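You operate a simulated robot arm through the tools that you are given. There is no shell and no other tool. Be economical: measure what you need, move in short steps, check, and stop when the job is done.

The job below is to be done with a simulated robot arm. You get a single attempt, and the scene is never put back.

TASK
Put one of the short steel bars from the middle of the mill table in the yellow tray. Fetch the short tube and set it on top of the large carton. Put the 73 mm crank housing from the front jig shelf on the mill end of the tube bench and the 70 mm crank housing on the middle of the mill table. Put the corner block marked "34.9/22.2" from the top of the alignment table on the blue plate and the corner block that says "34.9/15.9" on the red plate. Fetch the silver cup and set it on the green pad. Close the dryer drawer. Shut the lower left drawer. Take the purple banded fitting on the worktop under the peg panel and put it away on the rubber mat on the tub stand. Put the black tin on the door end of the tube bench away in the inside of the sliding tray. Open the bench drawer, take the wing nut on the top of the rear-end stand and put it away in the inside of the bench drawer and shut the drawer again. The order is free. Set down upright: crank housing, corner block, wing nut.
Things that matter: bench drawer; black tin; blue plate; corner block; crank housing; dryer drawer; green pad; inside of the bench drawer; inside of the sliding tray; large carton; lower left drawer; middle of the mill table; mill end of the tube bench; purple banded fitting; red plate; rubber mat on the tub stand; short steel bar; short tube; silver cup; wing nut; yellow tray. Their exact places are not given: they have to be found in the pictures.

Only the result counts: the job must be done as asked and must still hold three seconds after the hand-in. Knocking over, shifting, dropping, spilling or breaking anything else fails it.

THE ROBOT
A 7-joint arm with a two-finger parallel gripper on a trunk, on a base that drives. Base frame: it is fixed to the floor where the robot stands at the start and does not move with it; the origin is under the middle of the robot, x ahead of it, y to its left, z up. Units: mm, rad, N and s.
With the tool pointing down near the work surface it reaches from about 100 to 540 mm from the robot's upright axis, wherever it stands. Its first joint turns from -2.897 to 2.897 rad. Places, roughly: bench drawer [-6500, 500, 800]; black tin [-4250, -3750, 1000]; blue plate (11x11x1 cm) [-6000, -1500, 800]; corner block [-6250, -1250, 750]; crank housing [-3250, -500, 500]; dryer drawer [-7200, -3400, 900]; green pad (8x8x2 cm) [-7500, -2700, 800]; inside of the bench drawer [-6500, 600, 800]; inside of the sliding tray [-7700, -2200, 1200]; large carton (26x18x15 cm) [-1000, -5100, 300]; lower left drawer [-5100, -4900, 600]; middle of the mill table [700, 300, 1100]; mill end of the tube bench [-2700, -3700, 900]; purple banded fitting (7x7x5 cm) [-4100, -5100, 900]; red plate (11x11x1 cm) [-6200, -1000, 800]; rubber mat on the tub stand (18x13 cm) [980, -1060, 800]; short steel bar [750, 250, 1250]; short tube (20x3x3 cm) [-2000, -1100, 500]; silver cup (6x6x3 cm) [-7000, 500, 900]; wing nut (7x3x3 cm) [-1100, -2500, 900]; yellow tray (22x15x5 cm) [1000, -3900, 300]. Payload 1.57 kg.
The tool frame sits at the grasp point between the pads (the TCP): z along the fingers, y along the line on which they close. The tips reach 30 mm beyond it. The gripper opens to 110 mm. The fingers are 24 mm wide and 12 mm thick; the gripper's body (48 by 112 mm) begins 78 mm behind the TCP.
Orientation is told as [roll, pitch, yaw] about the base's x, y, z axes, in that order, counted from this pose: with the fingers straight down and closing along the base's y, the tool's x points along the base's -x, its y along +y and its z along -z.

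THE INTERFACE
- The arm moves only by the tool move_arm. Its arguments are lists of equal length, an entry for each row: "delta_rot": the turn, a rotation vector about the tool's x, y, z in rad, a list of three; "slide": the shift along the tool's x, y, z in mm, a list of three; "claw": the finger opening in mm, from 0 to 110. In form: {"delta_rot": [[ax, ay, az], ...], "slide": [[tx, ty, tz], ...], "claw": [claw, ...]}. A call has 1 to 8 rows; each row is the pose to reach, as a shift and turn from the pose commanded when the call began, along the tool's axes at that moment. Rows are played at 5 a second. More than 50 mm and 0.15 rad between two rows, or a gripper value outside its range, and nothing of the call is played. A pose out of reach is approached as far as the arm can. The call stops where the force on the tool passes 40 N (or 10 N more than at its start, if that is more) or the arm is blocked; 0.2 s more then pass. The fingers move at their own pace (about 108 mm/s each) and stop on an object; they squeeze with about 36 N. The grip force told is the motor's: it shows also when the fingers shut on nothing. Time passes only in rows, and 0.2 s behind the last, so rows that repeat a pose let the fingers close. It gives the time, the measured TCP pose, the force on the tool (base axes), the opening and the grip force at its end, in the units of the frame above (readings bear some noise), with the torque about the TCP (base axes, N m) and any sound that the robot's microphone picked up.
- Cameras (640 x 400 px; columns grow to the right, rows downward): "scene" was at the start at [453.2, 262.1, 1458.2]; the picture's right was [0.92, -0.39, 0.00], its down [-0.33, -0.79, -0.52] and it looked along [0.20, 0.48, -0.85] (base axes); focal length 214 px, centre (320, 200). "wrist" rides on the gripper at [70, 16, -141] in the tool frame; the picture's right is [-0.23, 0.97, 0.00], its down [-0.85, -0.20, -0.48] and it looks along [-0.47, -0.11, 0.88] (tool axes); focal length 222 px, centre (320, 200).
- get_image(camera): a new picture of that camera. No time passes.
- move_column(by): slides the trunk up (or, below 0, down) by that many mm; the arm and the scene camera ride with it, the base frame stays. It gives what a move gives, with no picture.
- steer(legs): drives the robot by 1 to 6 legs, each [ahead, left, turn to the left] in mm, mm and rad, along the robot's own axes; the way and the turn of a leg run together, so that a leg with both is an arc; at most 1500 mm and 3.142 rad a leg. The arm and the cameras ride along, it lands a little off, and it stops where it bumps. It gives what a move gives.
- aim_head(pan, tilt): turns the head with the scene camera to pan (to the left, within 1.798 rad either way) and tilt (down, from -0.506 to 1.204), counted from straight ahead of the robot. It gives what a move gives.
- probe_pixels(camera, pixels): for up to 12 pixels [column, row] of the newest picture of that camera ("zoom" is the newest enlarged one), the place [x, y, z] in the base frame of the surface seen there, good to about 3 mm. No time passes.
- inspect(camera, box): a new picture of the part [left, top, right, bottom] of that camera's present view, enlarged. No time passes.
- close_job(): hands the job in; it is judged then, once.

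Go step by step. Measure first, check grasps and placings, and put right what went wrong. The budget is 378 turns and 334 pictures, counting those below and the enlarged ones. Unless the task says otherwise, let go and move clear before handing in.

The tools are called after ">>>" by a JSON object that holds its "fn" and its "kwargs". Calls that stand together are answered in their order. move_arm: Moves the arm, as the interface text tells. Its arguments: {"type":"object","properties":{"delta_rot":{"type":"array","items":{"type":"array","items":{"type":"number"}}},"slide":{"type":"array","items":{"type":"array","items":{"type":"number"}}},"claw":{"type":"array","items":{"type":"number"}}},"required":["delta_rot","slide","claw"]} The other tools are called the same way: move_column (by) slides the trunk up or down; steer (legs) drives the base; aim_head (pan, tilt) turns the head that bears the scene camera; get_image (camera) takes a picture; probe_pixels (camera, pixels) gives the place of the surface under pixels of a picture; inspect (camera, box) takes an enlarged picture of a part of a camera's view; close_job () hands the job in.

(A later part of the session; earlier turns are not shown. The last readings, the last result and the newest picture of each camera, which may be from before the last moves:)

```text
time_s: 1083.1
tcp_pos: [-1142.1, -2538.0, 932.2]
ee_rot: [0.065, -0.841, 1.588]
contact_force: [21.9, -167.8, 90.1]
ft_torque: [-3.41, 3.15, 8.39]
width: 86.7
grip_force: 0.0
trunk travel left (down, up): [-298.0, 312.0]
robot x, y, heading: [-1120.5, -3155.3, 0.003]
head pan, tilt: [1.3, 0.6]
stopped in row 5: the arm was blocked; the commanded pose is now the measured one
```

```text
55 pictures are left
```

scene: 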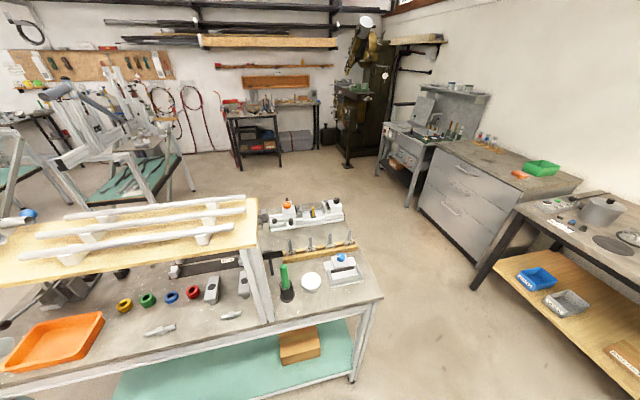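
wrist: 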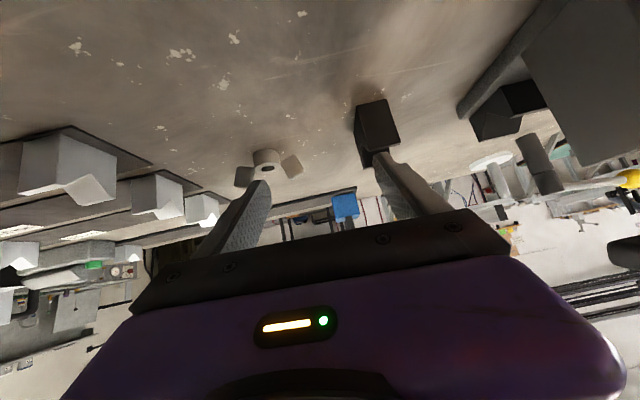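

The arm was deflected sideways against the black block. I retract immediately.

>>> {"fn": "move_arm", "kwargs": {"delta_rot": [[0, 0, 0], [0, 0, 0], [0, 0, 0]], "slide": [[0, 0, -25], [0, 0, -55], [0, 0, -85]], "claw": [87, 87, 87]}}

>>> {"fn": "get_image", "kwargs": {"camera": "wrist"}}

>>> {"fn": "aim_head", "kwargs": {"pan": 1.6, "tilt": 0.7}}

>>> {"fn": "get_image", "kwargs": {"camera": "scene"}}

```text
time_s: 1084.1
tcp_pos: [-1121.1, -2598.7, 944.5]
ee_rot: [0.017, -0.772, 1.592]
contact_force: [0.0, -0.2, 1.1]
ft_torque: [0.0, 0.05, 0.01]
width: 86.9
grip_force: 0.0
trunk travel left (down, up): [-298.0, 312.0]
robot x, y, heading: [-1117.4, -3162.4, -0.01]
head pan, tilt: [1.3, 0.6]
stopped in row 3: the arm was blocked; the commanded pose is now the measured one
```

```text
54 pictures are left
```

wrist: 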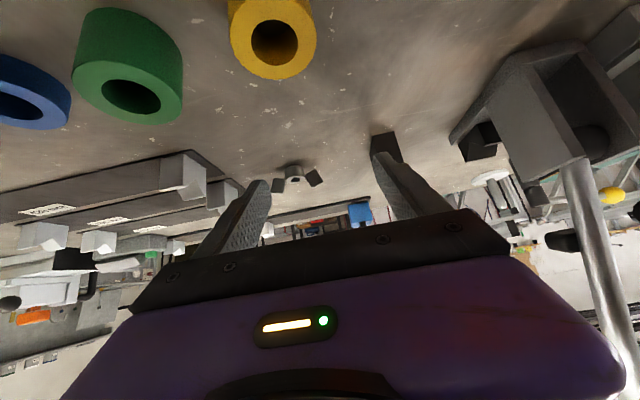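

```text
time_s: 1084.9
tcp_pos: [-1122.1, -2601.3, 946.5]
ee_rot: [0.017, -0.775, 1.595]
contact_force: [0.2, 0.0, 1.0]
ft_torque: [-0.02, -0.01, 0.0]
width: 87.1
grip_force: 0.0
trunk travel left (down, up): [-298.0, 312.0]
robot x, y, heading: [-1112.9, -3161.5, -0.016]
head pan, tilt: [1.6, 0.7]
```

```text
53 pictures are left
```

scene: 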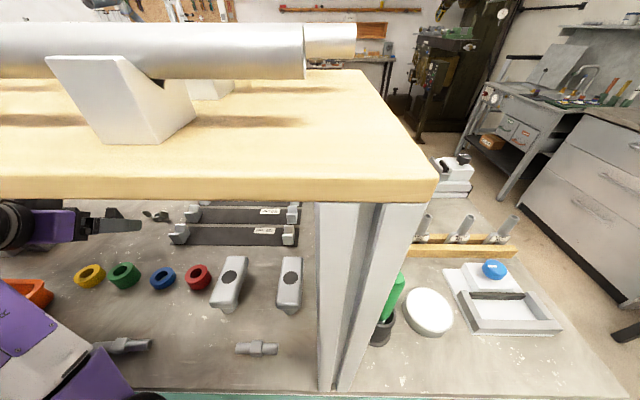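

I probe the black block and the nut to see whether they moved.

>>> {"fn": "probe_pixels", "kwargs": {"camera": "wrist", "pixels": [[385, 140], [378, 145], [393, 140], [290, 172], [278, 185], [315, 178], [385, 155]]}}

>>> {"fn": "inspect", "kwargs": {"camera": "wrist", "box": [250, 120, 420, 210]}}

```text
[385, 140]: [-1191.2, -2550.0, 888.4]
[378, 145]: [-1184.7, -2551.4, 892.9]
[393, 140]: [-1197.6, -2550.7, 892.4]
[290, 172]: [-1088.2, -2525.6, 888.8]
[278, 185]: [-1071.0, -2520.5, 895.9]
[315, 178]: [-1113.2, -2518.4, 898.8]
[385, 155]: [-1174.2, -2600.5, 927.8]
```

```text
3.76 times, centred on (335, 165) of wrist
```

zoom: 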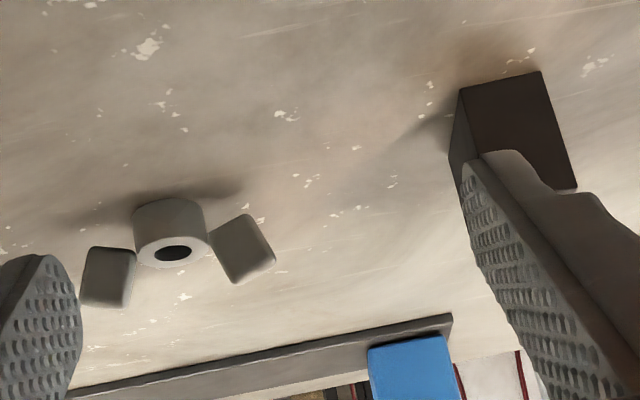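

The block is unmoved; the nut is now at ≈(−1092,−2520). The wrist had met the shelf, so I go lower first (z≈924), then extend, watching the force.

>>> {"fn": "move_arm", "kwargs": {"delta_rot": [[0, 0, 0], [0, 0, 0], [0, 0, 0]], "slide": [[16, -30, 15], [4, -30, 27], [-8, -31, 38]], "claw": [88, 88, 88]}}

>>> {"fn": "get_image", "kwargs": {"camera": "wrist"}}

```text
time_s: 1085.9
tcp_pos: [-1133.9, -2575.8, 928.6]
ee_rot: [0.026, -0.793, 1.64]
contact_force: [7.9, -4.0, 15.4]
ft_torque: [0.36, 0.62, 0.01]
width: 80.8
grip_force: 0.1
trunk travel left (down, up): [-298.0, 312.0]
robot x, y, heading: [-1125.8, -3165.5, -0.003]
head pan, tilt: [1.6, 0.7]
stopped in row 3: the arm was blocked; the commanded pose is now the measured one
```

```text
51 pictures are left
```

wrist: 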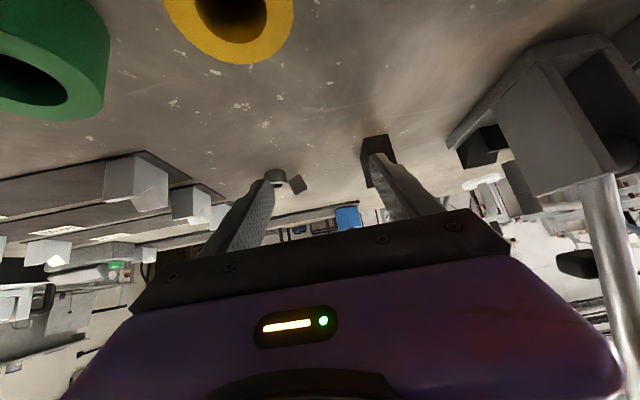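

The elbow meets the stand's west post. I retract horizontally and back the robot away, to re-approach with the arm pointing north-north-west from further east.

>>> {"fn": "move_arm", "kwargs": {"delta_rot": [[0, 0, 0], [0, 0, 0], [0, 0, 0]], "slide": [[24, 0, -23], [48, 0, -46], [66, 0, -64]], "claw": [80, 80, 80]}}

>>> {"fn": "steer", "kwargs": {"legs": [[0, -250, 0], [290, 0, 0]]}}

>>> {"fn": "get_image", "kwargs": {"camera": "wrist"}}

```text
time_s: 1086.7
tcp_pos: [-1122.6, -2650.1, 920.3]
ee_rot: [0.026, -0.775, 1.624]
contact_force: [-1.4, -1.1, 0.7]
ft_torque: [0.0, -0.01, 0.01]
width: 80.0
grip_force: 0.2
trunk travel left (down, up): [-298.0, 312.0]
robot x, y, heading: [-1132.5, -3158.7, 0.011]
head pan, tilt: [1.6, 0.7]
```

```text
time_s: 1088.7
tcp_pos: [-1116.6, -2888.1, 918.4]
ee_rot: [0.025, -0.767, 1.622]
contact_force: [0.3, 0.0, 0.4]
ft_torque: [0.03, -0.02, 0.03]
width: 79.9
grip_force: 0.1
trunk travel left (down, up): [-298.0, 312.0]
robot x, y, heading: [-1128.7, -3403.3, 0.006]
head pan, tilt: [1.6, 0.7]
stopped in leg 2: the robot was blocked; the commanded pose is now the measured one
```

```text
50 pictures are left
```

wrist: 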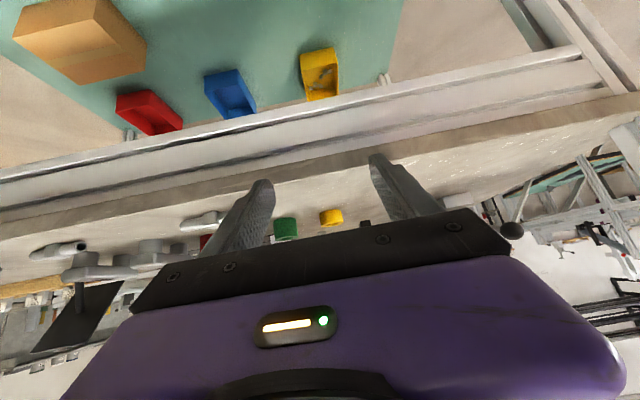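

I don't see the orange tray where it was. I check with the head camera.

>>> {"fn": "aim_head", "kwargs": {"pan": 1.79, "tilt": 0.9}}

>>> {"fn": "get_image", "kwargs": {"camera": "scene"}}

```text
time_s: 1089.4
tcp_pos: [-1116.9, -2888.0, 919.7]
ee_rot: [0.026, -0.767, 1.622]
contact_force: [-0.1, -0.6, -0.9]
ft_torque: [-0.01, -0.01, 0.03]
width: 80.1
grip_force: 0.0
trunk travel left (down, up): [-298.0, 312.0]
robot x, y, heading: [-1130.3, -3398.5, 0.006]
head pan, tilt: [1.791, 0.901]
```

```text
49 pictures are left
```

scene: 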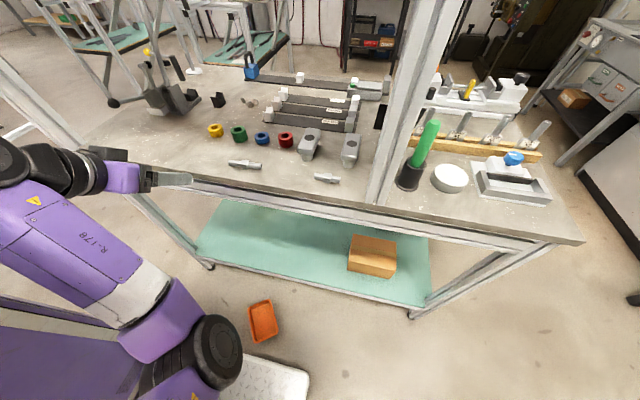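

The orange tray was swept to the floor (262,322). I'll take the nut first (more room now) and put the tray back afterwards. I probe where it lies.

>>> {"fn": "probe_pixels", "kwargs": {"camera": "scene", "pixels": [[262, 322], [250, 308], [272, 303], [277, 330], [258, 340], [248, 102], [262, 320], [213, 130], [120, 135], [60, 150]]}}

>>> {"fn": "inspect", "kwargs": {"camera": "scene", "box": [230, 285, 300, 355]}}

```text
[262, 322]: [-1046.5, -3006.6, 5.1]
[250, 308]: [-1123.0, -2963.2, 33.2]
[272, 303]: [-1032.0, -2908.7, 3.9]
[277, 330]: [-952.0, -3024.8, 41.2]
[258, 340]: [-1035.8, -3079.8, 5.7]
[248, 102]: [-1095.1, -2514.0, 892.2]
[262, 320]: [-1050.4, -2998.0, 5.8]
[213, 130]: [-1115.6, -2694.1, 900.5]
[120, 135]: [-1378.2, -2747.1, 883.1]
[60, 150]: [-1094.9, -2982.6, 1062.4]
```

```text
5.71 times, centred on (265, 320) of scene
```

zoom: 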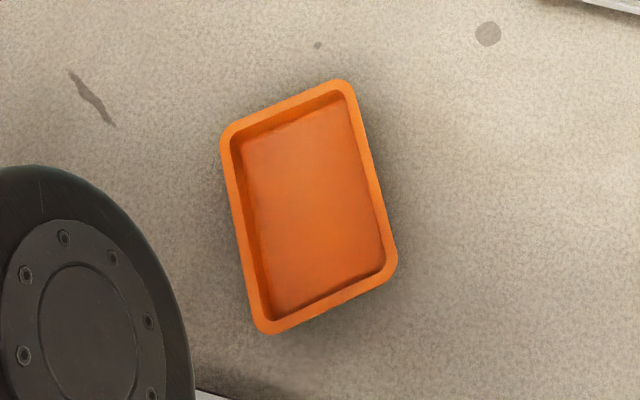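

The tray lies upright on the floor, centre ≈(−1040,−2993). I'll pick it by its near short wall with the same tilted grip used for placing. First I move away south-west, turn, and lower the trunk.

>>> {"fn": "steer", "kwargs": {"legs": [[0, -200, 0], [-350, 0, 0], [0, 0, -0.99]]}}

>>> {"fn": "move_column", "kwargs": {"by": -298}}

>>> {"fn": "move_arm", "kwargs": {"delta_rot": [[0, 0, 0], [0, 0, 0], [0, 0, 0], [0, 0, 0], [0, 0, 0], [0, 0, 0], [0, 0, 0], [0, 0, 0]], "slide": [[33, 0, 34], [66, 0, 68], [100, 0, 103], [133, 0, 137], [166, 0, 171], [200, 0, 206], [233, 0, 240], [266, 0, 274]], "claw": [60, 60, 60, 60, 60, 60, 60, 60]}}

>>> {"fn": "aim_head", "kwargs": {"pan": 1.6, "tilt": 0.8}}

>>> {"fn": "get_image", "kwargs": {"camera": "scene"}}

```text
time_s: 1095.5
tcp_pos: [-1038.7, -3347.1, 919.0]
ee_rot: [0.024, -0.768, 0.605]
contact_force: [0.2, 0.0, 0.1]
ft_torque: [-0.02, 0.0, 0.01]
width: 79.9
grip_force: 0.1
trunk travel left (down, up): [-298.0, 312.0]
robot x, y, heading: [-1481.6, -3601.4, -1.015]
head pan, tilt: [1.791, 0.901]
```

```text
time_s: 1098.5
tcp_pos: [-1038.9, -3347.8, 620.6]
ee_rot: [0.023, -0.769, 0.604]
contact_force: [0.0, 0.0, -0.7]
ft_torque: [0.0, 0.01, -0.01]
width: 80.0
grip_force: 0.0
trunk travel left (down, up): [0.0, 610.0]
robot x, y, heading: [-1481.4, -3606.0, -1.011]
head pan, tilt: [1.791, 0.901]
```

```text
time_s: 1100.3
tcp_pos: [-1044.9, -3342.3, 237.2]
ee_rot: [0.024, -0.77, 0.602]
contact_force: [-1.6, 0.4, -0.2]
ft_torque: [-0.01, 0.0, 0.03]
width: 60.0
grip_force: 0.0
trunk travel left (down, up): [0.0, 610.0]
robot x, y, heading: [-1480.3, -3605.0, -1.009]
head pan, tilt: [1.791, 0.901]
```

```text
time_s: 1101.0
tcp_pos: [-1045.1, -3342.6, 238.0]
ee_rot: [0.023, -0.768, 0.604]
contact_force: [0.2, 0.0, 0.1]
ft_torque: [0.03, -0.03, 0.05]
width: 59.9
grip_force: 0.0
trunk travel left (down, up): [0.0, 610.0]
robot x, y, heading: [-1478.7, -3603.3, -1.011]
head pan, tilt: [1.6, 0.799]
```

```text
47 pictures are left
```

scene: 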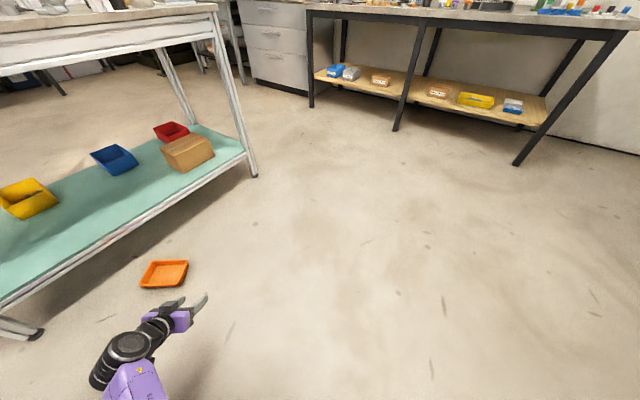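

Good view. I zoom on the tray and probe its corners precisely.

>>> {"fn": "inspect", "kwargs": {"camera": "scene", "box": [130, 250, 200, 300]}}

>>> {"fn": "probe_pixels", "kwargs": {"camera": "zoom", "pixels": [[110, 330], [480, 310], [535, 105], [240, 110], [300, 330], [510, 200], [380, 100], [170, 215], [320, 220]]}}

```text
8.00 times, centred on (165, 275) of scene
```

zoom: 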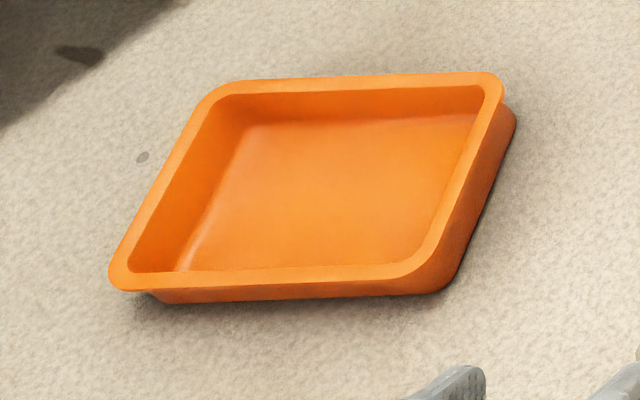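

```text
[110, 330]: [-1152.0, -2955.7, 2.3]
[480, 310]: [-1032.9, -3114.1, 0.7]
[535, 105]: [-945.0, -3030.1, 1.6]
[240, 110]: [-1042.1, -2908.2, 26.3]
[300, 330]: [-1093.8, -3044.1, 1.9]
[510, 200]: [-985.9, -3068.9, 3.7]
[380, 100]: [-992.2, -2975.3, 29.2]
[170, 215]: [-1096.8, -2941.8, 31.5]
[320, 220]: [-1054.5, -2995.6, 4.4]
```

>>> {"fn": "probe_pixels", "kwargs": {"camera": "zoom", "pixels": [[120, 282], [420, 270], [490, 85], [220, 92], [470, 160], [455, 200], [270, 280], [350, 85]]}}

```text
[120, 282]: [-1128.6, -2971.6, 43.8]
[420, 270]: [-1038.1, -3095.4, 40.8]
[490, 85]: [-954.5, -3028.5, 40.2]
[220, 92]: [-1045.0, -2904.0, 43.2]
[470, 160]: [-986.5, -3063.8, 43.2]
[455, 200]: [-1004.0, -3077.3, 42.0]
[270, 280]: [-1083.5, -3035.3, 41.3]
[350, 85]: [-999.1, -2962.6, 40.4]
```

Rim corners give short wall B–C: middle (−996,−3062), direction 0.673 rad. I lower to z≈110, align yaw, and drive so that the wall lies between the fingers.

>>> {"fn": "move_arm", "kwargs": {"delta_rot": [[-0.024, 0, -0.025], [-0.049, 0, -0.05], [-0.049, 0, -0.05]], "slide": [[30, 0, 31], [60, 0, 62], [89, 0, 92]], "claw": [44, 44, 44]}}

>>> {"fn": "steer", "kwargs": {"legs": [[-209, 0, 0], [0, 173, 0]]}}

>>> {"fn": "get_image", "kwargs": {"camera": "wrist"}}

```text
time_s: 1101.8
tcp_pos: [-1043.9, -3339.5, 111.2]
ee_rot: [0.026, -0.768, 0.67]
contact_force: [-0.3, -0.6, -0.2]
ft_torque: [0.01, -0.01, 0.03]
width: 43.9
grip_force: 0.2
trunk travel left (down, up): [0.0, 610.0]
robot x, y, heading: [-1481.3, -3607.2, -1.011]
head pan, tilt: [1.6, 0.799]
```

```text
time_s: 1104.5
tcp_pos: [-1011.8, -3069.1, 110.6]
ee_rot: [0.025, -0.771, 0.668]
contact_force: [0.0, 0.5, 0.7]
ft_torque: [0.01, 0.02, -0.03]
width: 44.0
grip_force: 0.1
trunk travel left (down, up): [0.0, 610.0]
robot x, y, heading: [-1445.2, -3331.4, -1.016]
head pan, tilt: [1.6, 0.799]
```

```text
45 pictures are left
```

wrist: 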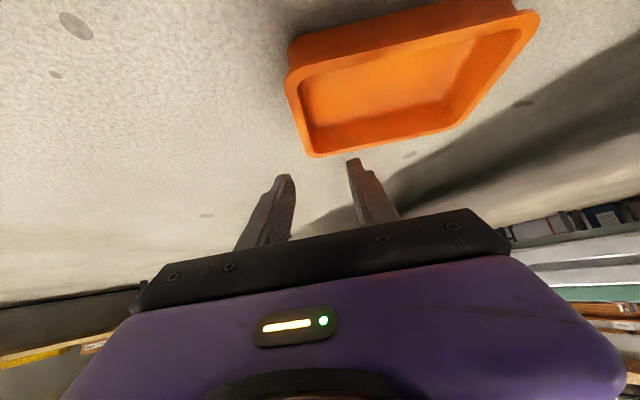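

Wall B–C is in line between the fingers. I lower 68 mm straight down.

>>> {"fn": "move_arm", "kwargs": {"delta_rot": [[0, 0, 0], [0, 0, 0], [0, 0, 0]], "slide": [[17, 0, 18], [34, 0, 36], [47, 0, 49]], "claw": [44, 44, 44]}}

>>> {"fn": "get_image", "kwargs": {"camera": "wrist"}}

```text
time_s: 1105.3
tcp_pos: [-1011.7, -3077.6, 70.2]
ee_rot: [0.026, -0.769, 0.669]
contact_force: [0.0, -0.5, -0.9]
ft_torque: [0.03, 0.04, 0.03]
width: 43.9
grip_force: 0.1
out of reach, approached as far as the arm can: row 2, 3
trunk travel left (down, up): [0.0, 610.0]
robot x, y, heading: [-1446.9, -3333.1, -1.019]
head pan, tilt: [1.6, 0.799]
```

```text
44 pictures are left
```

wrist: 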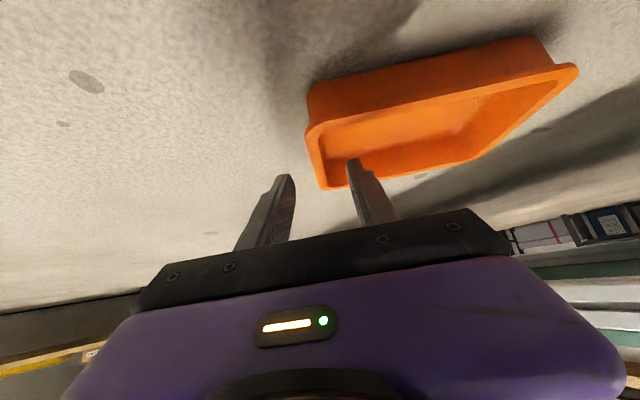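

Too close in to get lower; I back the base 90 mm and extend the arm while lowering.

>>> {"fn": "steer", "kwargs": {"legs": [[0, -95, 0]]}}

>>> {"fn": "move_arm", "kwargs": {"delta_rot": [[0, 0, 0], [0, 0, 0], [0, 0, 0], [0, 0, 0]], "slide": [[-22, 0, 21], [-45, 0, 42], [-57, 0, 63], [-48, 0, 88]], "claw": [44, 44, 44, 44]}}

>>> {"fn": "get_image", "kwargs": {"camera": "wrist"}}

```text
time_s: 1106.5
tcp_pos: [-1093.1, -3128.6, 70.8]
ee_rot: [0.027, -0.77, 0.667]
contact_force: [-0.3, 0.8, -1.2]
ft_torque: [-0.02, -0.01, 0.0]
width: 44.0
grip_force: 0.0
trunk travel left (down, up): [0.0, 610.0]
robot x, y, heading: [-1531.1, -3383.9, -1.019]
head pan, tilt: [1.6, 0.799]
```

```text
time_s: 1107.5
tcp_pos: [-1031.7, -3116.8, 98.6]
ee_rot: [0.023, -0.768, 0.666]
contact_force: [-0.7, -0.4, -0.9]
ft_torque: [0.08, -0.05, 0.02]
width: 43.8
grip_force: 0.0
out of reach, approached as far as the arm can: row 1, 2, 3, 4
trunk travel left (down, up): [0.0, 610.0]
robot x, y, heading: [-1531.3, -3382.7, -1.019]
head pan, tilt: [1.6, 0.799]
```

```text
43 pictures are left
```

wrist: 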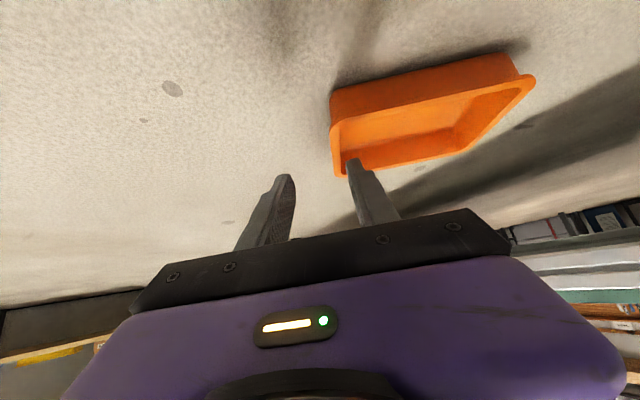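

The tilted pose cannot get lower there. I reduce the tilt to −0.5 and grip nearer the wall's south end instead.

>>> {"fn": "move_arm", "kwargs": {"delta_rot": [[0, 0.135, 0], [0, 0.27, 0]], "slide": [[0, 0, 0], [0, 0, 0]], "claw": [44, 44]}}

>>> {"fn": "move_arm", "kwargs": {"delta_rot": [[0, 0, 0], [0, 0, 0], [0, 0, 0]], "slide": [[0, 20, 0], [3, 20, 30], [6, 20, 59]], "claw": [44, 44, 44]}}

>>> {"fn": "get_image", "kwargs": {"camera": "wrist"}}

```text
time_s: 1108.1
tcp_pos: [-1034.3, -3117.6, 102.9]
ee_rot: [0.023, -0.498, 0.674]
contact_force: [-0.7, 0.0, -0.8]
ft_torque: [-0.04, 0.03, -0.02]
width: 43.9
grip_force: 0.0
out of reach, approached as far as the arm can: row 2
trunk travel left (down, up): [0.0, 610.0]
robot x, y, heading: [-1528.4, -3381.7, -1.018]
head pan, tilt: [1.6, 0.799]
```

```text
time_s: 1108.9
tcp_pos: [-1062.3, -3108.2, 97.6]
ee_rot: [0.021, -0.498, 0.673]
contact_force: [1.0, -0.8, -0.6]
ft_torque: [0.03, 0.03, 0.0]
width: 44.0
grip_force: 0.1
out of reach, approached as far as the arm can: row 1, 2, 3
trunk travel left (down, up): [0.0, 610.0]
robot x, y, heading: [-1531.2, -3383.9, -1.011]
head pan, tilt: [1.6, 0.799]
```

```text
42 pictures are left
```

wrist: 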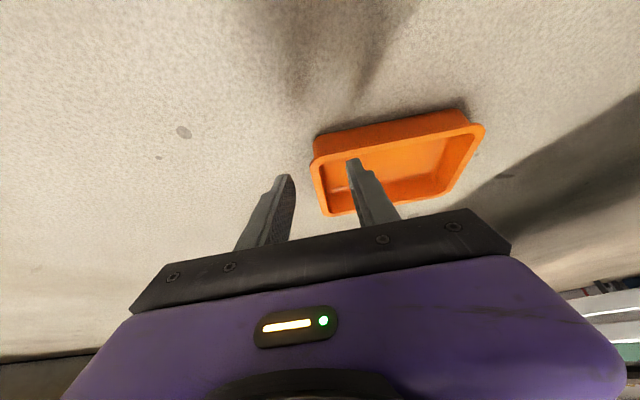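

Probably the wrist's turn limit. I re-stand the base (heading −0.67) so the arm points more along, and turn the tool back by −0.34.

>>> {"fn": "steer", "kwargs": {"legs": [[198, 72, 0.34]]}}

>>> {"fn": "move_arm", "kwargs": {"delta_rot": [[0.054, 0, 0.1], [0.108, 0, 0.2], [0.163, 0, 0.298]], "slide": [[0, 0, 0], [0, 0, 0], [0, 0, 0]], "claw": [44, 44, 44]}}

```text
time_s: 1110.5
tcp_pos: [-1002.8, -3063.1, 97.4]
ee_rot: [0.02, -0.5, 1.023]
contact_force: [-0.8, 0.2, 0.6]
ft_torque: [0.01, 0.0, -0.01]
width: 44.1
grip_force: 0.1
trunk travel left (down, up): [0.0, 610.0]
robot x, y, heading: [-1344.7, -3476.4, -0.673]
head pan, tilt: [1.6, 0.799]
```

```text
time_s: 1111.3
tcp_pos: [-1001.4, -3062.5, 123.2]
ee_rot: [0.017, -0.493, 0.682]
contact_force: [-0.9, 0.6, -1.3]
ft_torque: [0.06, 0.0, 0.03]
width: 44.0
grip_force: 0.2
out of reach, approached as far as the arm can: row 1, 2, 3
trunk travel left (down, up): [0.0, 610.0]
robot x, y, heading: [-1344.1, -3476.4, -0.671]
head pan, tilt: [1.6, 0.799]
```

I test a straight lowering from here.

>>> {"fn": "move_arm", "kwargs": {"delta_rot": [[0, 0, 0], [0, 0, 0], [0, 0, 0]], "slide": [[12, 0, 22], [24, 0, 44], [36, 0, 66]], "claw": [44, 44, 44]}}

```text
time_s: 1112.1
tcp_pos: [-1002.1, -3071.2, 110.1]
ee_rot: [0.019, -0.492, 0.684]
contact_force: [-0.8, 0.4, 0.3]
ft_torque: [0.02, -0.01, -0.01]
width: 44.2
grip_force: 0.1
out of reach, approached as far as the arm can: row 1, 2, 3
trunk travel left (down, up): [0.0, 610.0]
robot x, y, heading: [-1347.4, -3480.5, -0.672]
head pan, tilt: [1.6, 0.799]
```

The left-side arm posture is limited near the floor; the front posture reached it earlier. I raise a bit and swing the arm to the front, tool turned 90°, for a leaned grip of the tray's long wall.

>>> {"fn": "move_column", "kwargs": {"by": 300}}

>>> {"fn": "move_arm", "kwargs": {"delta_rot": [[0, 0.123, 0], [0, 0.246, 0], [0, 0.369, 0], [0, 0.492, 0]], "slide": [[0, 0, -10], [0, 0, -20], [0, 0, -30], [0, 0, -40]], "claw": [44, 44, 44, 44]}}

>>> {"fn": "move_arm", "kwargs": {"delta_rot": [[0, 0, 0.143], [0, 0, 0.286], [0, 0, 0.43], [0, 0, 0.573], [0, 0, 0.716], [0, 0, 0.86]], "slide": [[-2, -23, 0], [-3, -47, 0], [-5, -70, 0], [-6, -94, 0], [-8, -117, 0], [-10, -141, 0]], "claw": [44, 44, 44, 44, 44, 44]}}

>>> {"fn": "move_arm", "kwargs": {"delta_rot": [[0, 0, 0.145], [0, 0, 0.29], [0, 0, 0.435], [0, 0, 0.58], [0, 0, 0.725], [0, 0, 0.87], [0, 0, 1.015], [0, 0, 1.16]], "slide": [[-18, -45, 0], [-36, -91, 0], [-54, -136, 0], [-72, -181, 0], [-90, -227, 0], [-108, -272, 0], [-126, -318, 0], [-144, -363, 0]], "claw": [44, 44, 44, 44, 44, 44, 44, 44]}}

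>>> {"fn": "move_arm", "kwargs": {"delta_rot": [[0, 0, 0.114], [0, 0, 0.228], [0, 0, 0.342], [0, 0, 0.456], [0, 0, 0.57], [0, 0, 0.684], [0, 0, 0.798], [0, 0, 0.91]], "slide": [[-37, -20, 0], [-74, -40, 0], [-111, -61, 0], [-148, -81, 0], [-185, -101, 0], [-222, -121, 0], [-260, -142, 0], [-297, -162, 0]], "claw": [44, 44, 44, 44, 44, 44, 44, 44]}}

```text
time_s: 1115.1
tcp_pos: [-1000.8, -3072.4, 411.6]
ee_rot: [0.019, -0.491, 0.687]
contact_force: [0.3, -0.4, 0.1]
ft_torque: [0.01, 0.01, -0.01]
width: 44.0
grip_force: 0.1
trunk travel left (down, up): [-300.0, 310.0]
robot x, y, heading: [-1348.9, -3477.7, -0.662]
head pan, tilt: [1.6, 0.799]
```

```text
time_s: 1116.1
tcp_pos: [-1019.2, -3093.0, 454.3]
ee_rot: [0.018, 0.003, 0.694]
contact_force: [-0.3, -1.1, -0.4]
ft_torque: [0.01, -0.02, 0.03]
width: 43.8
grip_force: 0.0
out of reach, approached as far as the arm can: row 3, 4
trunk travel left (down, up): [-300.0, 310.0]
robot x, y, heading: [-1348.0, -3478.5, -0.67]
head pan, tilt: [1.6, 0.799]
```

```text
time_s: 1117.5
tcp_pos: [-907.1, -3157.0, 416.3]
ee_rot: [0.012, 0.012, -0.168]
contact_force: [0.1, -0.5, -0.1]
ft_torque: [0.0, 0.0, 0.03]
width: 44.0
grip_force: 0.1
out of reach, approached as far as the arm can: row 1, 2, 3, 4, 5, 6
trunk travel left (down, up): [-300.0, 310.0]
robot x, y, heading: [-1347.3, -3483.0, -0.666]
head pan, tilt: [1.6, 0.799]
```

```text
time_s: 1119.3
tcp_pos: [-732.9, -3503.5, 287.8]
ee_rot: [-0.009, 0.017, -1.327]
contact_force: [0.3, -0.5, 0.3]
ft_torque: [-0.03, -0.02, 0.0]
width: 43.8
grip_force: 0.2
out of reach, approached as far as the arm can: row 1, 2, 3, 4, 5, 6, 7, 8
trunk travel left (down, up): [-300.0, 310.0]
robot x, y, heading: [-1346.9, -3479.0, -0.668]
head pan, tilt: [1.6, 0.799]
```

```text
time_s: 1121.1
tcp_pos: [-804.9, -3838.6, 248.2]
ee_rot: [-0.016, 0.004, -2.234]
contact_force: [0.2, 0.3, -0.1]
ft_torque: [0.02, -0.01, 0.01]
width: 44.0
grip_force: 0.1
out of reach, approached as far as the arm can: row 1, 2, 3, 4, 5, 6, 7, 8
trunk travel left (down, up): [-300.0, 310.0]
robot x, y, heading: [-1346.3, -3477.2, -0.666]
head pan, tilt: [1.6, 0.799]
```

The arm is in front again, tool turned 90°. I turn the base to heading 0.637 and line up with the tray's long wall A–B, then look.

>>> {"fn": "steer", "kwargs": {"legs": [[0, 0, 1.303], [-180, 149, 0]]}}

>>> {"fn": "move_arm", "kwargs": {"delta_rot": [[-0.1, 0, 0], [-0.2, 0, 0], [-0.3, 0, 0]], "slide": [[0, 0, 0], [0, 0, 0], [0, 0, 0]], "claw": [34, 34, 34]}}

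>>> {"fn": "get_image", "kwargs": {"camera": "wrist"}}

>>> {"fn": "probe_pixels", "kwargs": {"camera": "wrist", "pixels": [[320, 100], [340, 100], [360, 100], [340, 60], [340, 140], [350, 160], [330, 30]]}}

```text
time_s: 1126.1
tcp_pos: [-1088.9, -3043.6, 250.2]
ee_rot: [-0.019, 0.006, -0.934]
contact_force: [0.3, -0.1, 0.4]
ft_torque: [0.02, -0.01, -0.01]
width: 44.1
grip_force: 0.0
trunk travel left (down, up): [-300.0, 310.0]
robot x, y, heading: [-1581.0, -3474.4, 0.637]
head pan, tilt: [1.6, 0.799]
```

```text
time_s: 1126.9
tcp_pos: [-1084.4, -3039.2, 228.7]
ee_rot: [0.284, 0.005, -0.934]
contact_force: [-0.1, 0.8, 0.2]
ft_torque: [-0.01, 0.02, 0.03]
width: 34.2
grip_force: 0.1
out of reach, approached as far as the arm can: row 1, 2, 3
trunk travel left (down, up): [-300.0, 310.0]
robot x, y, heading: [-1579.9, -3476.3, 0.636]
head pan, tilt: [1.6, 0.799]
```

```text
41 pictures are left
```

wrist: 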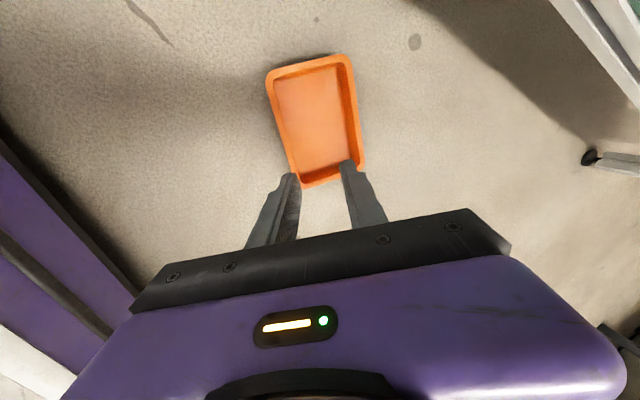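

```text
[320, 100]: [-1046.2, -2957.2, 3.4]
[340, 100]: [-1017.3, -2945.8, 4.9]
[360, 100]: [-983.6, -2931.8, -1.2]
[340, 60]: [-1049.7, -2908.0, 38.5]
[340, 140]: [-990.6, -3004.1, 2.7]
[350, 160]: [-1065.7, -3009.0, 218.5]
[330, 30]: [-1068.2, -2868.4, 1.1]
```

Wall A–B lies below the fingers' gap. I lower the trunk 140 and check.

>>> {"fn": "move_column", "kwargs": {"by": -140}}

>>> {"fn": "get_image", "kwargs": {"camera": "wrist"}}

>>> {"fn": "probe_pixels", "kwargs": {"camera": "wrist", "pixels": [[295, 120], [300, 140], [305, 100], [310, 160], [290, 100], [315, 140]]}}

```text
time_s: 1128.6
tcp_pos: [-1083.8, -3039.2, 89.5]
ee_rot: [0.282, 0.006, -0.933]
contact_force: [-0.2, -1.3, -0.3]
ft_torque: [0.01, 0.04, -0.01]
width: 34.2
grip_force: 0.0
trunk travel left (down, up): [-160.0, 450.0]
robot x, y, heading: [-1578.7, -3473.1, 0.633]
head pan, tilt: [1.6, 0.799]
```

```text
40 pictures are left
```

wrist: 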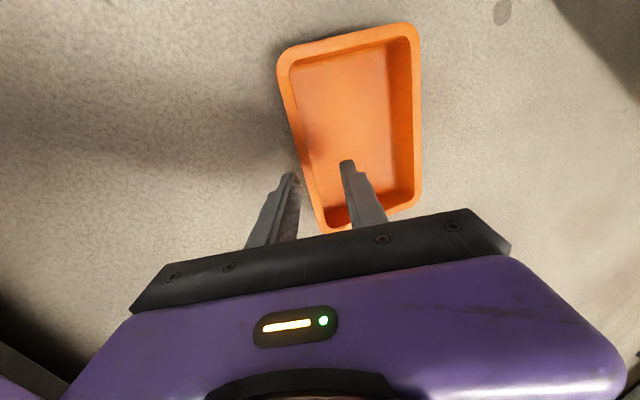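

```text
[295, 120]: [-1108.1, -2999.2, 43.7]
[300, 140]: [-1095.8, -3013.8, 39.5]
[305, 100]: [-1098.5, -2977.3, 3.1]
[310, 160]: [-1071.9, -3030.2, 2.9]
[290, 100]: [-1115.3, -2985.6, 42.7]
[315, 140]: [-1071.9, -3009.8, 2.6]
```

The wall runs exactly between the fingers. Lower 48 mm, close, lift.

>>> {"fn": "move_column", "kwargs": {"by": -47}}

>>> {"fn": "move_arm", "kwargs": {"delta_rot": [[0, 0, 0], [0, 0, 0], [0, 0, 0]], "slide": [[0, 0, 0], [0, 0, 0], [0, 0, 0]], "claw": [10, 0, 0]}}

>>> {"fn": "move_column", "kwargs": {"by": 300}}

>>> {"fn": "get_image", "kwargs": {"camera": "wrist"}}

```text
time_s: 1129.5
tcp_pos: [-1083.8, -3039.2, 41.4]
ee_rot: [0.284, 0.008, -0.934]
contact_force: [-0.4, -0.3, 0.5]
ft_torque: [-0.02, 0.03, 0.03]
width: 34.2
grip_force: 0.1
trunk travel left (down, up): [-113.0, 497.0]
robot x, y, heading: [-1580.8, -3471.9, 0.635]
head pan, tilt: [1.6, 0.799]
```

```text
time_s: 1130.2
tcp_pos: [-1083.5, -3038.6, 40.8]
ee_rot: [0.283, 0.006, -0.935]
contact_force: [0.3, 0.5, -0.8]
ft_torque: [-0.06, 0.06, -0.01]
width: 2.4
grip_force: 24.2
trunk travel left (down, up): [-113.0, 497.0]
robot x, y, heading: [-1580.7, -3476.3, 0.631]
head pan, tilt: [1.6, 0.799]
```

```text
time_s: 1133.2
tcp_pos: [-1084.5, -3038.2, 341.3]
ee_rot: [0.284, 0.004, -0.933]
contact_force: [0.2, -0.4, -1.6]
ft_torque: [-0.06, 0.01, -0.05]
width: 2.7
grip_force: 23.3
trunk travel left (down, up): [-413.0, 197.0]
robot x, y, heading: [-1579.3, -3468.1, 0.635]
head pan, tilt: [1.6, 0.799]
```

```text
39 pictures are left
```

wrist: 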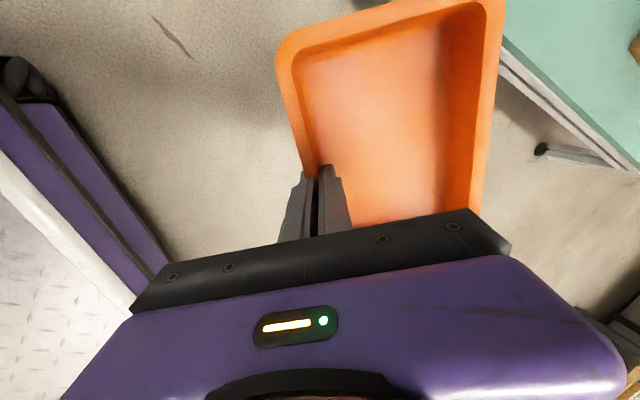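

The tray is held level. I back off, turn north, raise it above table height and line up with its old place (front edge, x centre −1227).

>>> {"fn": "steer", "kwargs": {"legs": [[-300, 0, 0], [0, 0, 0.936], [0, -640, 0]]}}

>>> {"fn": "move_column", "kwargs": {"by": 190}}

>>> {"fn": "move_arm", "kwargs": {"delta_rot": [[0, 0, 0], [0, 0, 0], [0, 0, 0], [0, 0, 0], [0, 0, 0], [0, 0, 0], [0, 0, 0], [0, 0, 0]], "slide": [[0, 13, -46], [0, 27, -92], [0, 40, -138], [0, 54, -184], [0, 67, -230], [0, 81, -276], [0, 94, -322], [0, 108, -368]], "claw": [0, 0, 0, 0, 0, 0, 0, 0]}}

>>> {"fn": "get_image", "kwargs": {"camera": "wrist"}}

```text
time_s: 1140.8
tcp_pos: [-1219.5, -3001.6, 341.8]
ee_rot: [0.281, 0.006, -0.005]
contact_force: [0.3, 0.6, -1.1]
ft_torque: [-0.09, 0.0, -0.02]
width: 2.5
grip_force: 23.9
trunk travel left (down, up): [-413.0, 197.0]
robot x, y, heading: [-1166.7, -3658.5, 1.564]
head pan, tilt: [1.6, 0.799]
```

```text
time_s: 1142.9
tcp_pos: [-1219.3, -3001.1, 532.6]
ee_rot: [0.282, 0.005, -0.007]
contact_force: [0.3, 0.5, -0.9]
ft_torque: [-0.07, -0.03, -0.01]
width: 2.4
grip_force: 24.1
trunk travel left (down, up): [-603.0, 7.0]
robot x, y, heading: [-1169.0, -3659.0, 1.56]
head pan, tilt: [1.6, 0.799]
```

```text
time_s: 1144.7
tcp_pos: [-1253.6, -2834.5, 641.5]
ee_rot: [0.224, -0.008, 0.001]
contact_force: [-0.4, 3.4, -15.1]
ft_torque: [-0.92, 0.35, 0.11]
width: 2.3
grip_force: 23.6
out of reach, approached as far as the arm can: row 1, 2, 3, 4, 5, 6, 7, 8
trunk travel left (down, up): [-603.0, 7.0]
robot x, y, heading: [-1170.4, -3655.0, 1.558]
head pan, tilt: [1.6, 0.799]
stopped in row 8: the force on the tool passed its limit at 188 N (the readings are from after the stop); the commanded pose is now the measured one
```

```text
38 pictures are left
```

wrist: 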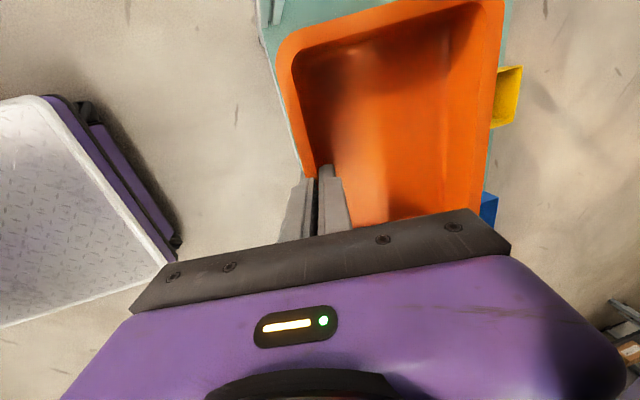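

It went forward instead of up and touched the stand's rail. I back the base off at once.

>>> {"fn": "steer", "kwargs": {"legs": [[-260, 0, 0]]}}

>>> {"fn": "get_image", "kwargs": {"camera": "wrist"}}

```text
time_s: 1146.6
tcp_pos: [-1253.7, -3104.0, 642.6]
ee_rot: [0.227, -0.008, -0.006]
contact_force: [-0.1, -0.2, -1.2]
ft_torque: [-0.07, -0.04, 0.0]
width: 2.4
grip_force: 23.6
trunk travel left (down, up): [-603.0, 7.0]
robot x, y, heading: [-1173.3, -3931.2, 1.558]
head pan, tilt: [1.6, 0.799]
```

```text
37 pictures are left
```

wrist: 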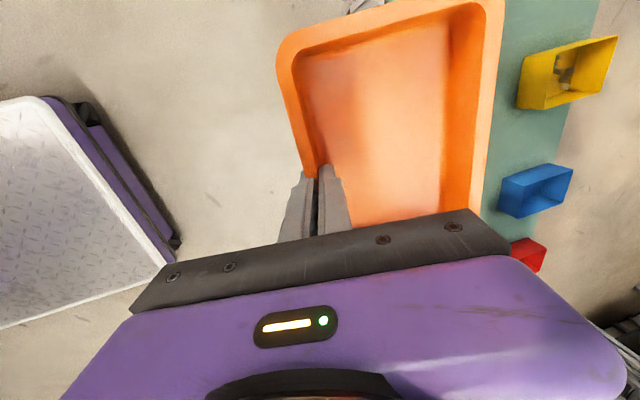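

Still held. I pull the hand in and up in a small step to see that it follows.

>>> {"fn": "move_arm", "kwargs": {"delta_rot": [[0, 0, 0], [0, 0, 0], [0, 0, 0], [0, 0, 0], [0, 0, 0]], "slide": [[0, -29, -27], [0, -57, -54], [0, -86, -82], [0, -115, -109], [0, -143, -136]], "claw": [0, 0, 0, 0, 0]}}

>>> {"fn": "move_arm", "kwargs": {"delta_rot": [[0, 0, 0], [0, 0, 0], [0, 0, 0], [0, 0, 0], [0, 0, 0]], "slide": [[0, 10, -44], [0, 20, -88], [0, 30, -132], [0, 41, -176], [0, 51, -220]], "claw": [0, 0, 0, 0, 0]}}

```text
time_s: 1147.8
tcp_pos: [-1277.4, -3155.7, 608.0]
ee_rot: [0.226, -0.006, -0.005]
contact_force: [-0.3, 0.1, -1.3]
ft_torque: [-0.06, -0.03, 0.01]
width: 2.2
grip_force: 24.0
out of reach, approached as far as the arm can: row 1, 2, 3, 4, 5
trunk travel left (down, up): [-603.0, 7.0]
robot x, y, heading: [-1172.0, -3929.6, 1.558]
head pan, tilt: [1.6, 0.799]
```

```text
time_s: 1149.0
tcp_pos: [-1315.4, -3048.9, 711.0]
ee_rot: [0.223, -0.009, -0.004]
contact_force: [-1.0, 1.2, -0.8]
ft_torque: [-0.04, 0.04, 0.0]
width: 2.6
grip_force: 23.8
out of reach, approached as far as the arm can: row 1, 2, 3, 4, 5
trunk travel left (down, up): [-603.0, 7.0]
robot x, y, heading: [-1176.4, -3928.7, 1.556]
head pan, tilt: [1.6, 0.799]
```

The arm is against some joint limit in this branch. I turn the tool by +0.45 about vertical (to be compensated by the base) and try raising again.

>>> {"fn": "move_arm", "kwargs": {"delta_rot": [[0, 0.033, -0.14], [0, 0.066, -0.28], [0, 0.1, -0.42]], "slide": [[0, -30, -7], [0, -60, -14], [0, -90, -21]], "claw": [0, 0, 0]}}

>>> {"fn": "move_arm", "kwargs": {"delta_rot": [[0, 0, 0], [0, 0, 0], [0, 0, 0], [0, 0, 0]], "slide": [[0, 0, -45], [0, 0, -90], [0, 0, -135], [0, 0, -180]], "claw": [0, 0, 0, 0]}}

```text
time_s: 1149.8
tcp_pos: [-1332.4, -3092.8, 668.9]
ee_rot: [0.226, -0.005, 0.428]
contact_force: [0.0, -0.1, -1.5]
ft_torque: [-0.04, -0.02, -0.01]
width: 2.1
grip_force: 23.3
out of reach, approached as far as the arm can: row 1, 2, 3
trunk travel left (down, up): [-603.0, 7.0]
robot x, y, heading: [-1174.0, -3929.8, 1.553]
head pan, tilt: [1.6, 0.799]
```

```text
time_s: 1150.8
tcp_pos: [-1338.5, -3027.7, 741.1]
ee_rot: [0.221, -0.003, 0.426]
contact_force: [-1.1, -0.4, -1.5]
ft_torque: [-0.07, -0.08, -0.01]
width: 2.5
grip_force: 23.4
out of reach, approached as far as the arm can: row 1, 2, 3, 4
trunk travel left (down, up): [-603.0, 7.0]
robot x, y, heading: [-1174.0, -3927.7, 1.555]
head pan, tilt: [1.6, 0.799]
```

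I try to unlock the arm: level the lean and pull strongly inward.

>>> {"fn": "move_arm", "kwargs": {"delta_rot": [[0.05, 0, 0], [0.11, 0, 0], [0.16, 0, 0], [0.22, 0, 0], [0.22, 0, 0], [0.22, 0, 0], [0.22, 0, 0], [0.22, 0, 0]], "slide": [[-10, -40, -5], [-20, -80, -10], [-30, -120, -15], [-40, -160, -20], [-50, -200, -25], [-60, -240, -30], [-60, -280, -35], [-60, -310, -40]], "claw": [0, 0, 0, 0, 0, 0, 0, 0]}}

>>> {"fn": "aim_head", "kwargs": {"pan": 0.1, "tilt": 0.8}}

>>> {"fn": "get_image", "kwargs": {"camera": "scene"}}

```text
time_s: 1152.6
tcp_pos: [-1172.8, -3197.7, 599.3]
ee_rot: [0.003, -0.004, 0.426]
contact_force: [1.0, 0.6, -1.2]
ft_torque: [-0.07, -0.04, 0.0]
width: 2.5
grip_force: 23.7
out of reach, approached as far as the arm can: row 1, 2, 3, 4, 5, 6, 7, 8
trunk travel left (down, up): [-603.0, 7.0]
robot x, y, heading: [-1171.8, -3928.9, 1.558]
head pan, tilt: [1.6, 0.799]
```

```text
time_s: 1154.2
tcp_pos: [-1174.2, -3198.6, 597.8]
ee_rot: [0.003, -0.001, 0.425]
contact_force: [0.4, 0.2, -0.5]
ft_torque: [-0.03, -0.01, 0.02]
width: 2.4
grip_force: 24.1
trunk travel left (down, up): [-603.0, 7.0]
robot x, y, heading: [-1174.6, -3925.0, 1.546]
head pan, tilt: [0.099, 0.799]
```

```text
36 pictures are left
```

scene: 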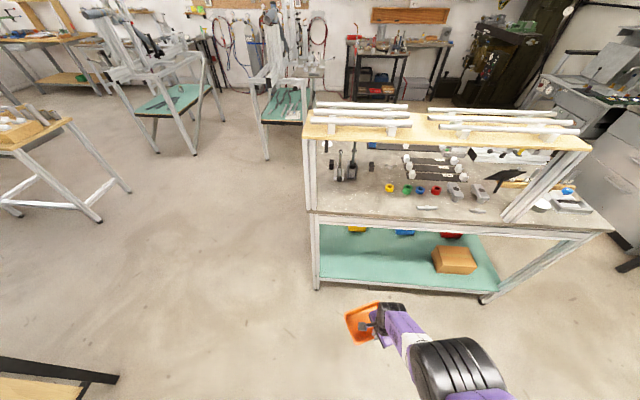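

The arm is stretched straight (singular). I bend it by tilting the tool outward, which draws the wrist back.

>>> {"fn": "move_arm", "kwargs": {"delta_rot": [[-0.108, -0.052, 0], [-0.216, -0.104, 0], [-0.324, -0.156, 0], [-0.432, -0.208, 0], [-0.54, -0.26, 0]], "slide": [[0, 0, 0], [0, 0, 0], [0, 0, 0], [0, 0, 0], [0, 0, 0]], "claw": [0, 0, 0, 0, 0]}}

>>> {"fn": "move_arm", "kwargs": {"delta_rot": [[0.108, 0.052, 0], [0.216, 0.104, 0], [0.324, 0.156, 0], [0.432, 0.208, 0], [0.54, 0.26, 0]], "slide": [[0, 0, -40], [0, 0, -80], [0, 0, -120], [0, 0, -160], [0, 0, -200]], "claw": [0, 0, 0, 0, 0]}}

```text
time_s: 1155.4
tcp_pos: [-1161.6, -3180.6, 572.4]
ee_rot: [0.56, -0.253, 0.36]
contact_force: [1.1, 0.8, -0.5]
ft_torque: [-0.09, -0.02, -0.02]
width: 2.3
grip_force: 23.6
out of reach, approached as far as the arm can: row 1, 2, 3, 4, 5
trunk travel left (down, up): [-603.0, 7.0]
robot x, y, heading: [-1173.4, -3929.0, 1.554]
head pan, tilt: [0.099, 0.799]
```

```text
time_s: 1156.6
tcp_pos: [-1171.3, -3186.0, 609.5]
ee_rot: [0.003, -0.001, 0.426]
contact_force: [-0.1, -0.2, -1.2]
ft_torque: [0.02, -0.06, -0.01]
width: 2.6
grip_force: 24.3
out of reach, approached as far as the arm can: row 1, 2, 3, 4, 5
trunk travel left (down, up): [-603.0, 7.0]
robot x, y, heading: [-1173.6, -3932.8, 1.554]
head pan, tilt: [0.099, 0.799]
```

I turn the tool back to its neutral yaw here, then try to raise.

>>> {"fn": "move_arm", "kwargs": {"delta_rot": [[0, 0, -0.14], [0, 0, -0.28], [0, 0, -0.42], [0, 0, -0.56], [0, 0, -0.7], [0, 0, -0.84], [0, 0, -0.98], [0, 0, -1.12]], "slide": [[0, 0, 0], [0, 0, 0], [0, 0, 0], [0, 0, 0], [0, 0, 0], [0, 0, 0], [0, 0, 0], [0, 0, 0]], "claw": [0, 0, 0, 0, 0, 0, 0, 0]}}

>>> {"fn": "move_arm", "kwargs": {"delta_rot": [[0, 0, 0], [0, 0, 0], [0, 0, 0], [0, 0, 0], [0, 0, 0], [0, 0, 0]], "slide": [[20, 0, -40], [40, 0, -80], [60, 0, -120], [80, 0, -160], [100, 0, -200], [120, 0, -240]], "claw": [0, 0, 0, 0, 0, 0]}}

```text
time_s: 1158.4
tcp_pos: [-1168.4, -3185.7, 606.3]
ee_rot: [0.0, -0.005, 1.546]
contact_force: [0.3, -0.7, -1.0]
ft_torque: [0.01, -0.04, -0.01]
width: 2.5
grip_force: 23.6
out of reach, approached as far as the arm can: row 2, 3, 4, 5, 6, 7, 8
trunk travel left (down, up): [-603.0, 7.0]
robot x, y, heading: [-1172.7, -3933.0, 1.552]
head pan, tilt: [0.099, 0.799]
```

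```text
time_s: 1159.8
tcp_pos: [-1169.5, -3136.6, 648.9]
ee_rot: [0.0, -0.004, 1.547]
contact_force: [-0.3, 0.3, -1.1]
ft_torque: [0.0, -0.09, -0.01]
width: 2.3
grip_force: 24.0
out of reach, approached as far as the arm can: row 1, 2, 3, 4, 5, 6
trunk travel left (down, up): [-603.0, 7.0]
robot x, y, heading: [-1172.5, -3931.8, 1.554]
head pan, tilt: [0.099, 0.799]
```

The arm seems locked in a stretched branch. I'll set the tray on the floor and use light floor contact to bend the elbow: lower the trunk stepwise.

>>> {"fn": "move_column", "kwargs": {"by": -400}}

>>> {"fn": "move_column", "kwargs": {"by": -185}}

>>> {"fn": "move_column", "kwargs": {"by": -18}}

>>> {"fn": "get_image", "kwargs": {"camera": "wrist"}}

```text
time_s: 1163.7
tcp_pos: [-1170.0, -3135.3, 248.6]
ee_rot: [0.002, -0.005, 1.546]
contact_force: [0.5, 0.3, -0.7]
ft_torque: [0.02, -0.01, 0.0]
width: 2.1
grip_force: 23.7
trunk travel left (down, up): [-203.0, 407.0]
robot x, y, heading: [-1171.3, -3931.8, 1.557]
head pan, tilt: [0.099, 0.799]
```

```text
time_s: 1165.7
tcp_pos: [-1170.0, -3136.1, 63.6]
ee_rot: [-0.002, -0.004, 1.547]
contact_force: [0.3, 1.2, -2.5]
ft_torque: [0.01, -0.07, 0.02]
width: 2.4
grip_force: 23.4
trunk travel left (down, up): [-18.0, 592.0]
robot x, y, heading: [-1173.4, -3932.8, 1.555]
head pan, tilt: [0.099, 0.799]
```

```text
time_s: 1166.3
tcp_pos: [-1170.5, -3134.8, 45.7]
ee_rot: [0.0, -0.004, 1.547]
contact_force: [0.3, -0.3, -1.6]
ft_torque: [0.0, -0.05, 0.02]
width: 2.3
grip_force: 23.8
trunk travel left (down, up): [0.0, 610.0]
robot x, y, heading: [-1176.2, -3928.9, 1.55]
head pan, tilt: [0.099, 0.799]
```

```text
35 pictures are left
```

wrist: 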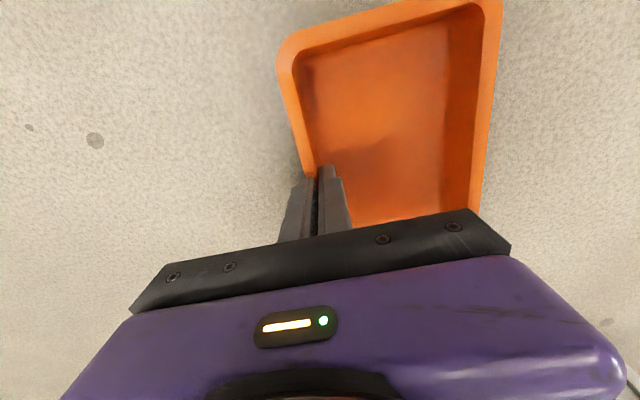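

No contact yet; I press down a little with the arm.

>>> {"fn": "move_arm", "kwargs": {"delta_rot": [[0, 0, 0], [0, 0, 0], [0, 0, 0]], "slide": [[0, 0, 15], [0, 0, 30], [0, 0, 45]], "claw": [0, 0, 0]}}

>>> {"fn": "move_arm", "kwargs": {"delta_rot": [[0, 0, 0], [0, 0, 0], [0, 0, 0], [0, 0, 0], [0, 0, 0]], "slide": [[30, 0, -10], [60, 0, -20], [90, 0, -30], [120, 0, -40], [150, 0, -50]], "claw": [0, 0, 0, 0, 0]}}

```text
time_s: 1167.1
tcp_pos: [-1170.2, -3145.8, 34.1]
ee_rot: [0.0, -0.012, 1.547]
contact_force: [0.9, 7.3, 35.2]
ft_torque: [-0.1, 0.23, -0.14]
width: 2.7
grip_force: 24.0
out of reach, approached as far as the arm can: row 1, 2, 3
trunk travel left (down, up): [0.0, 610.0]
robot x, y, heading: [-1173.7, -3929.9, 1.557]
head pan, tilt: [0.099, 0.799]
```

```text
time_s: 1167.5
tcp_pos: [-1170.8, -3147.1, 33.8]
ee_rot: [-0.001, -0.017, 1.548]
contact_force: [0.2, -12.6, 38.5]
ft_torque: [-1.29, 0.43, 0.12]
width: 3.0
grip_force: 24.0
out of reach, approached as far as the arm can: row 1
trunk travel left (down, up): [0.0, 610.0]
robot x, y, heading: [-1174.4, -3929.7, 1.555]
head pan, tilt: [0.099, 0.799]
stopped in row 1: the force on the tool passed its limit at 63 N (the readings are from after the stop); the commanded pose is now the measured one
```

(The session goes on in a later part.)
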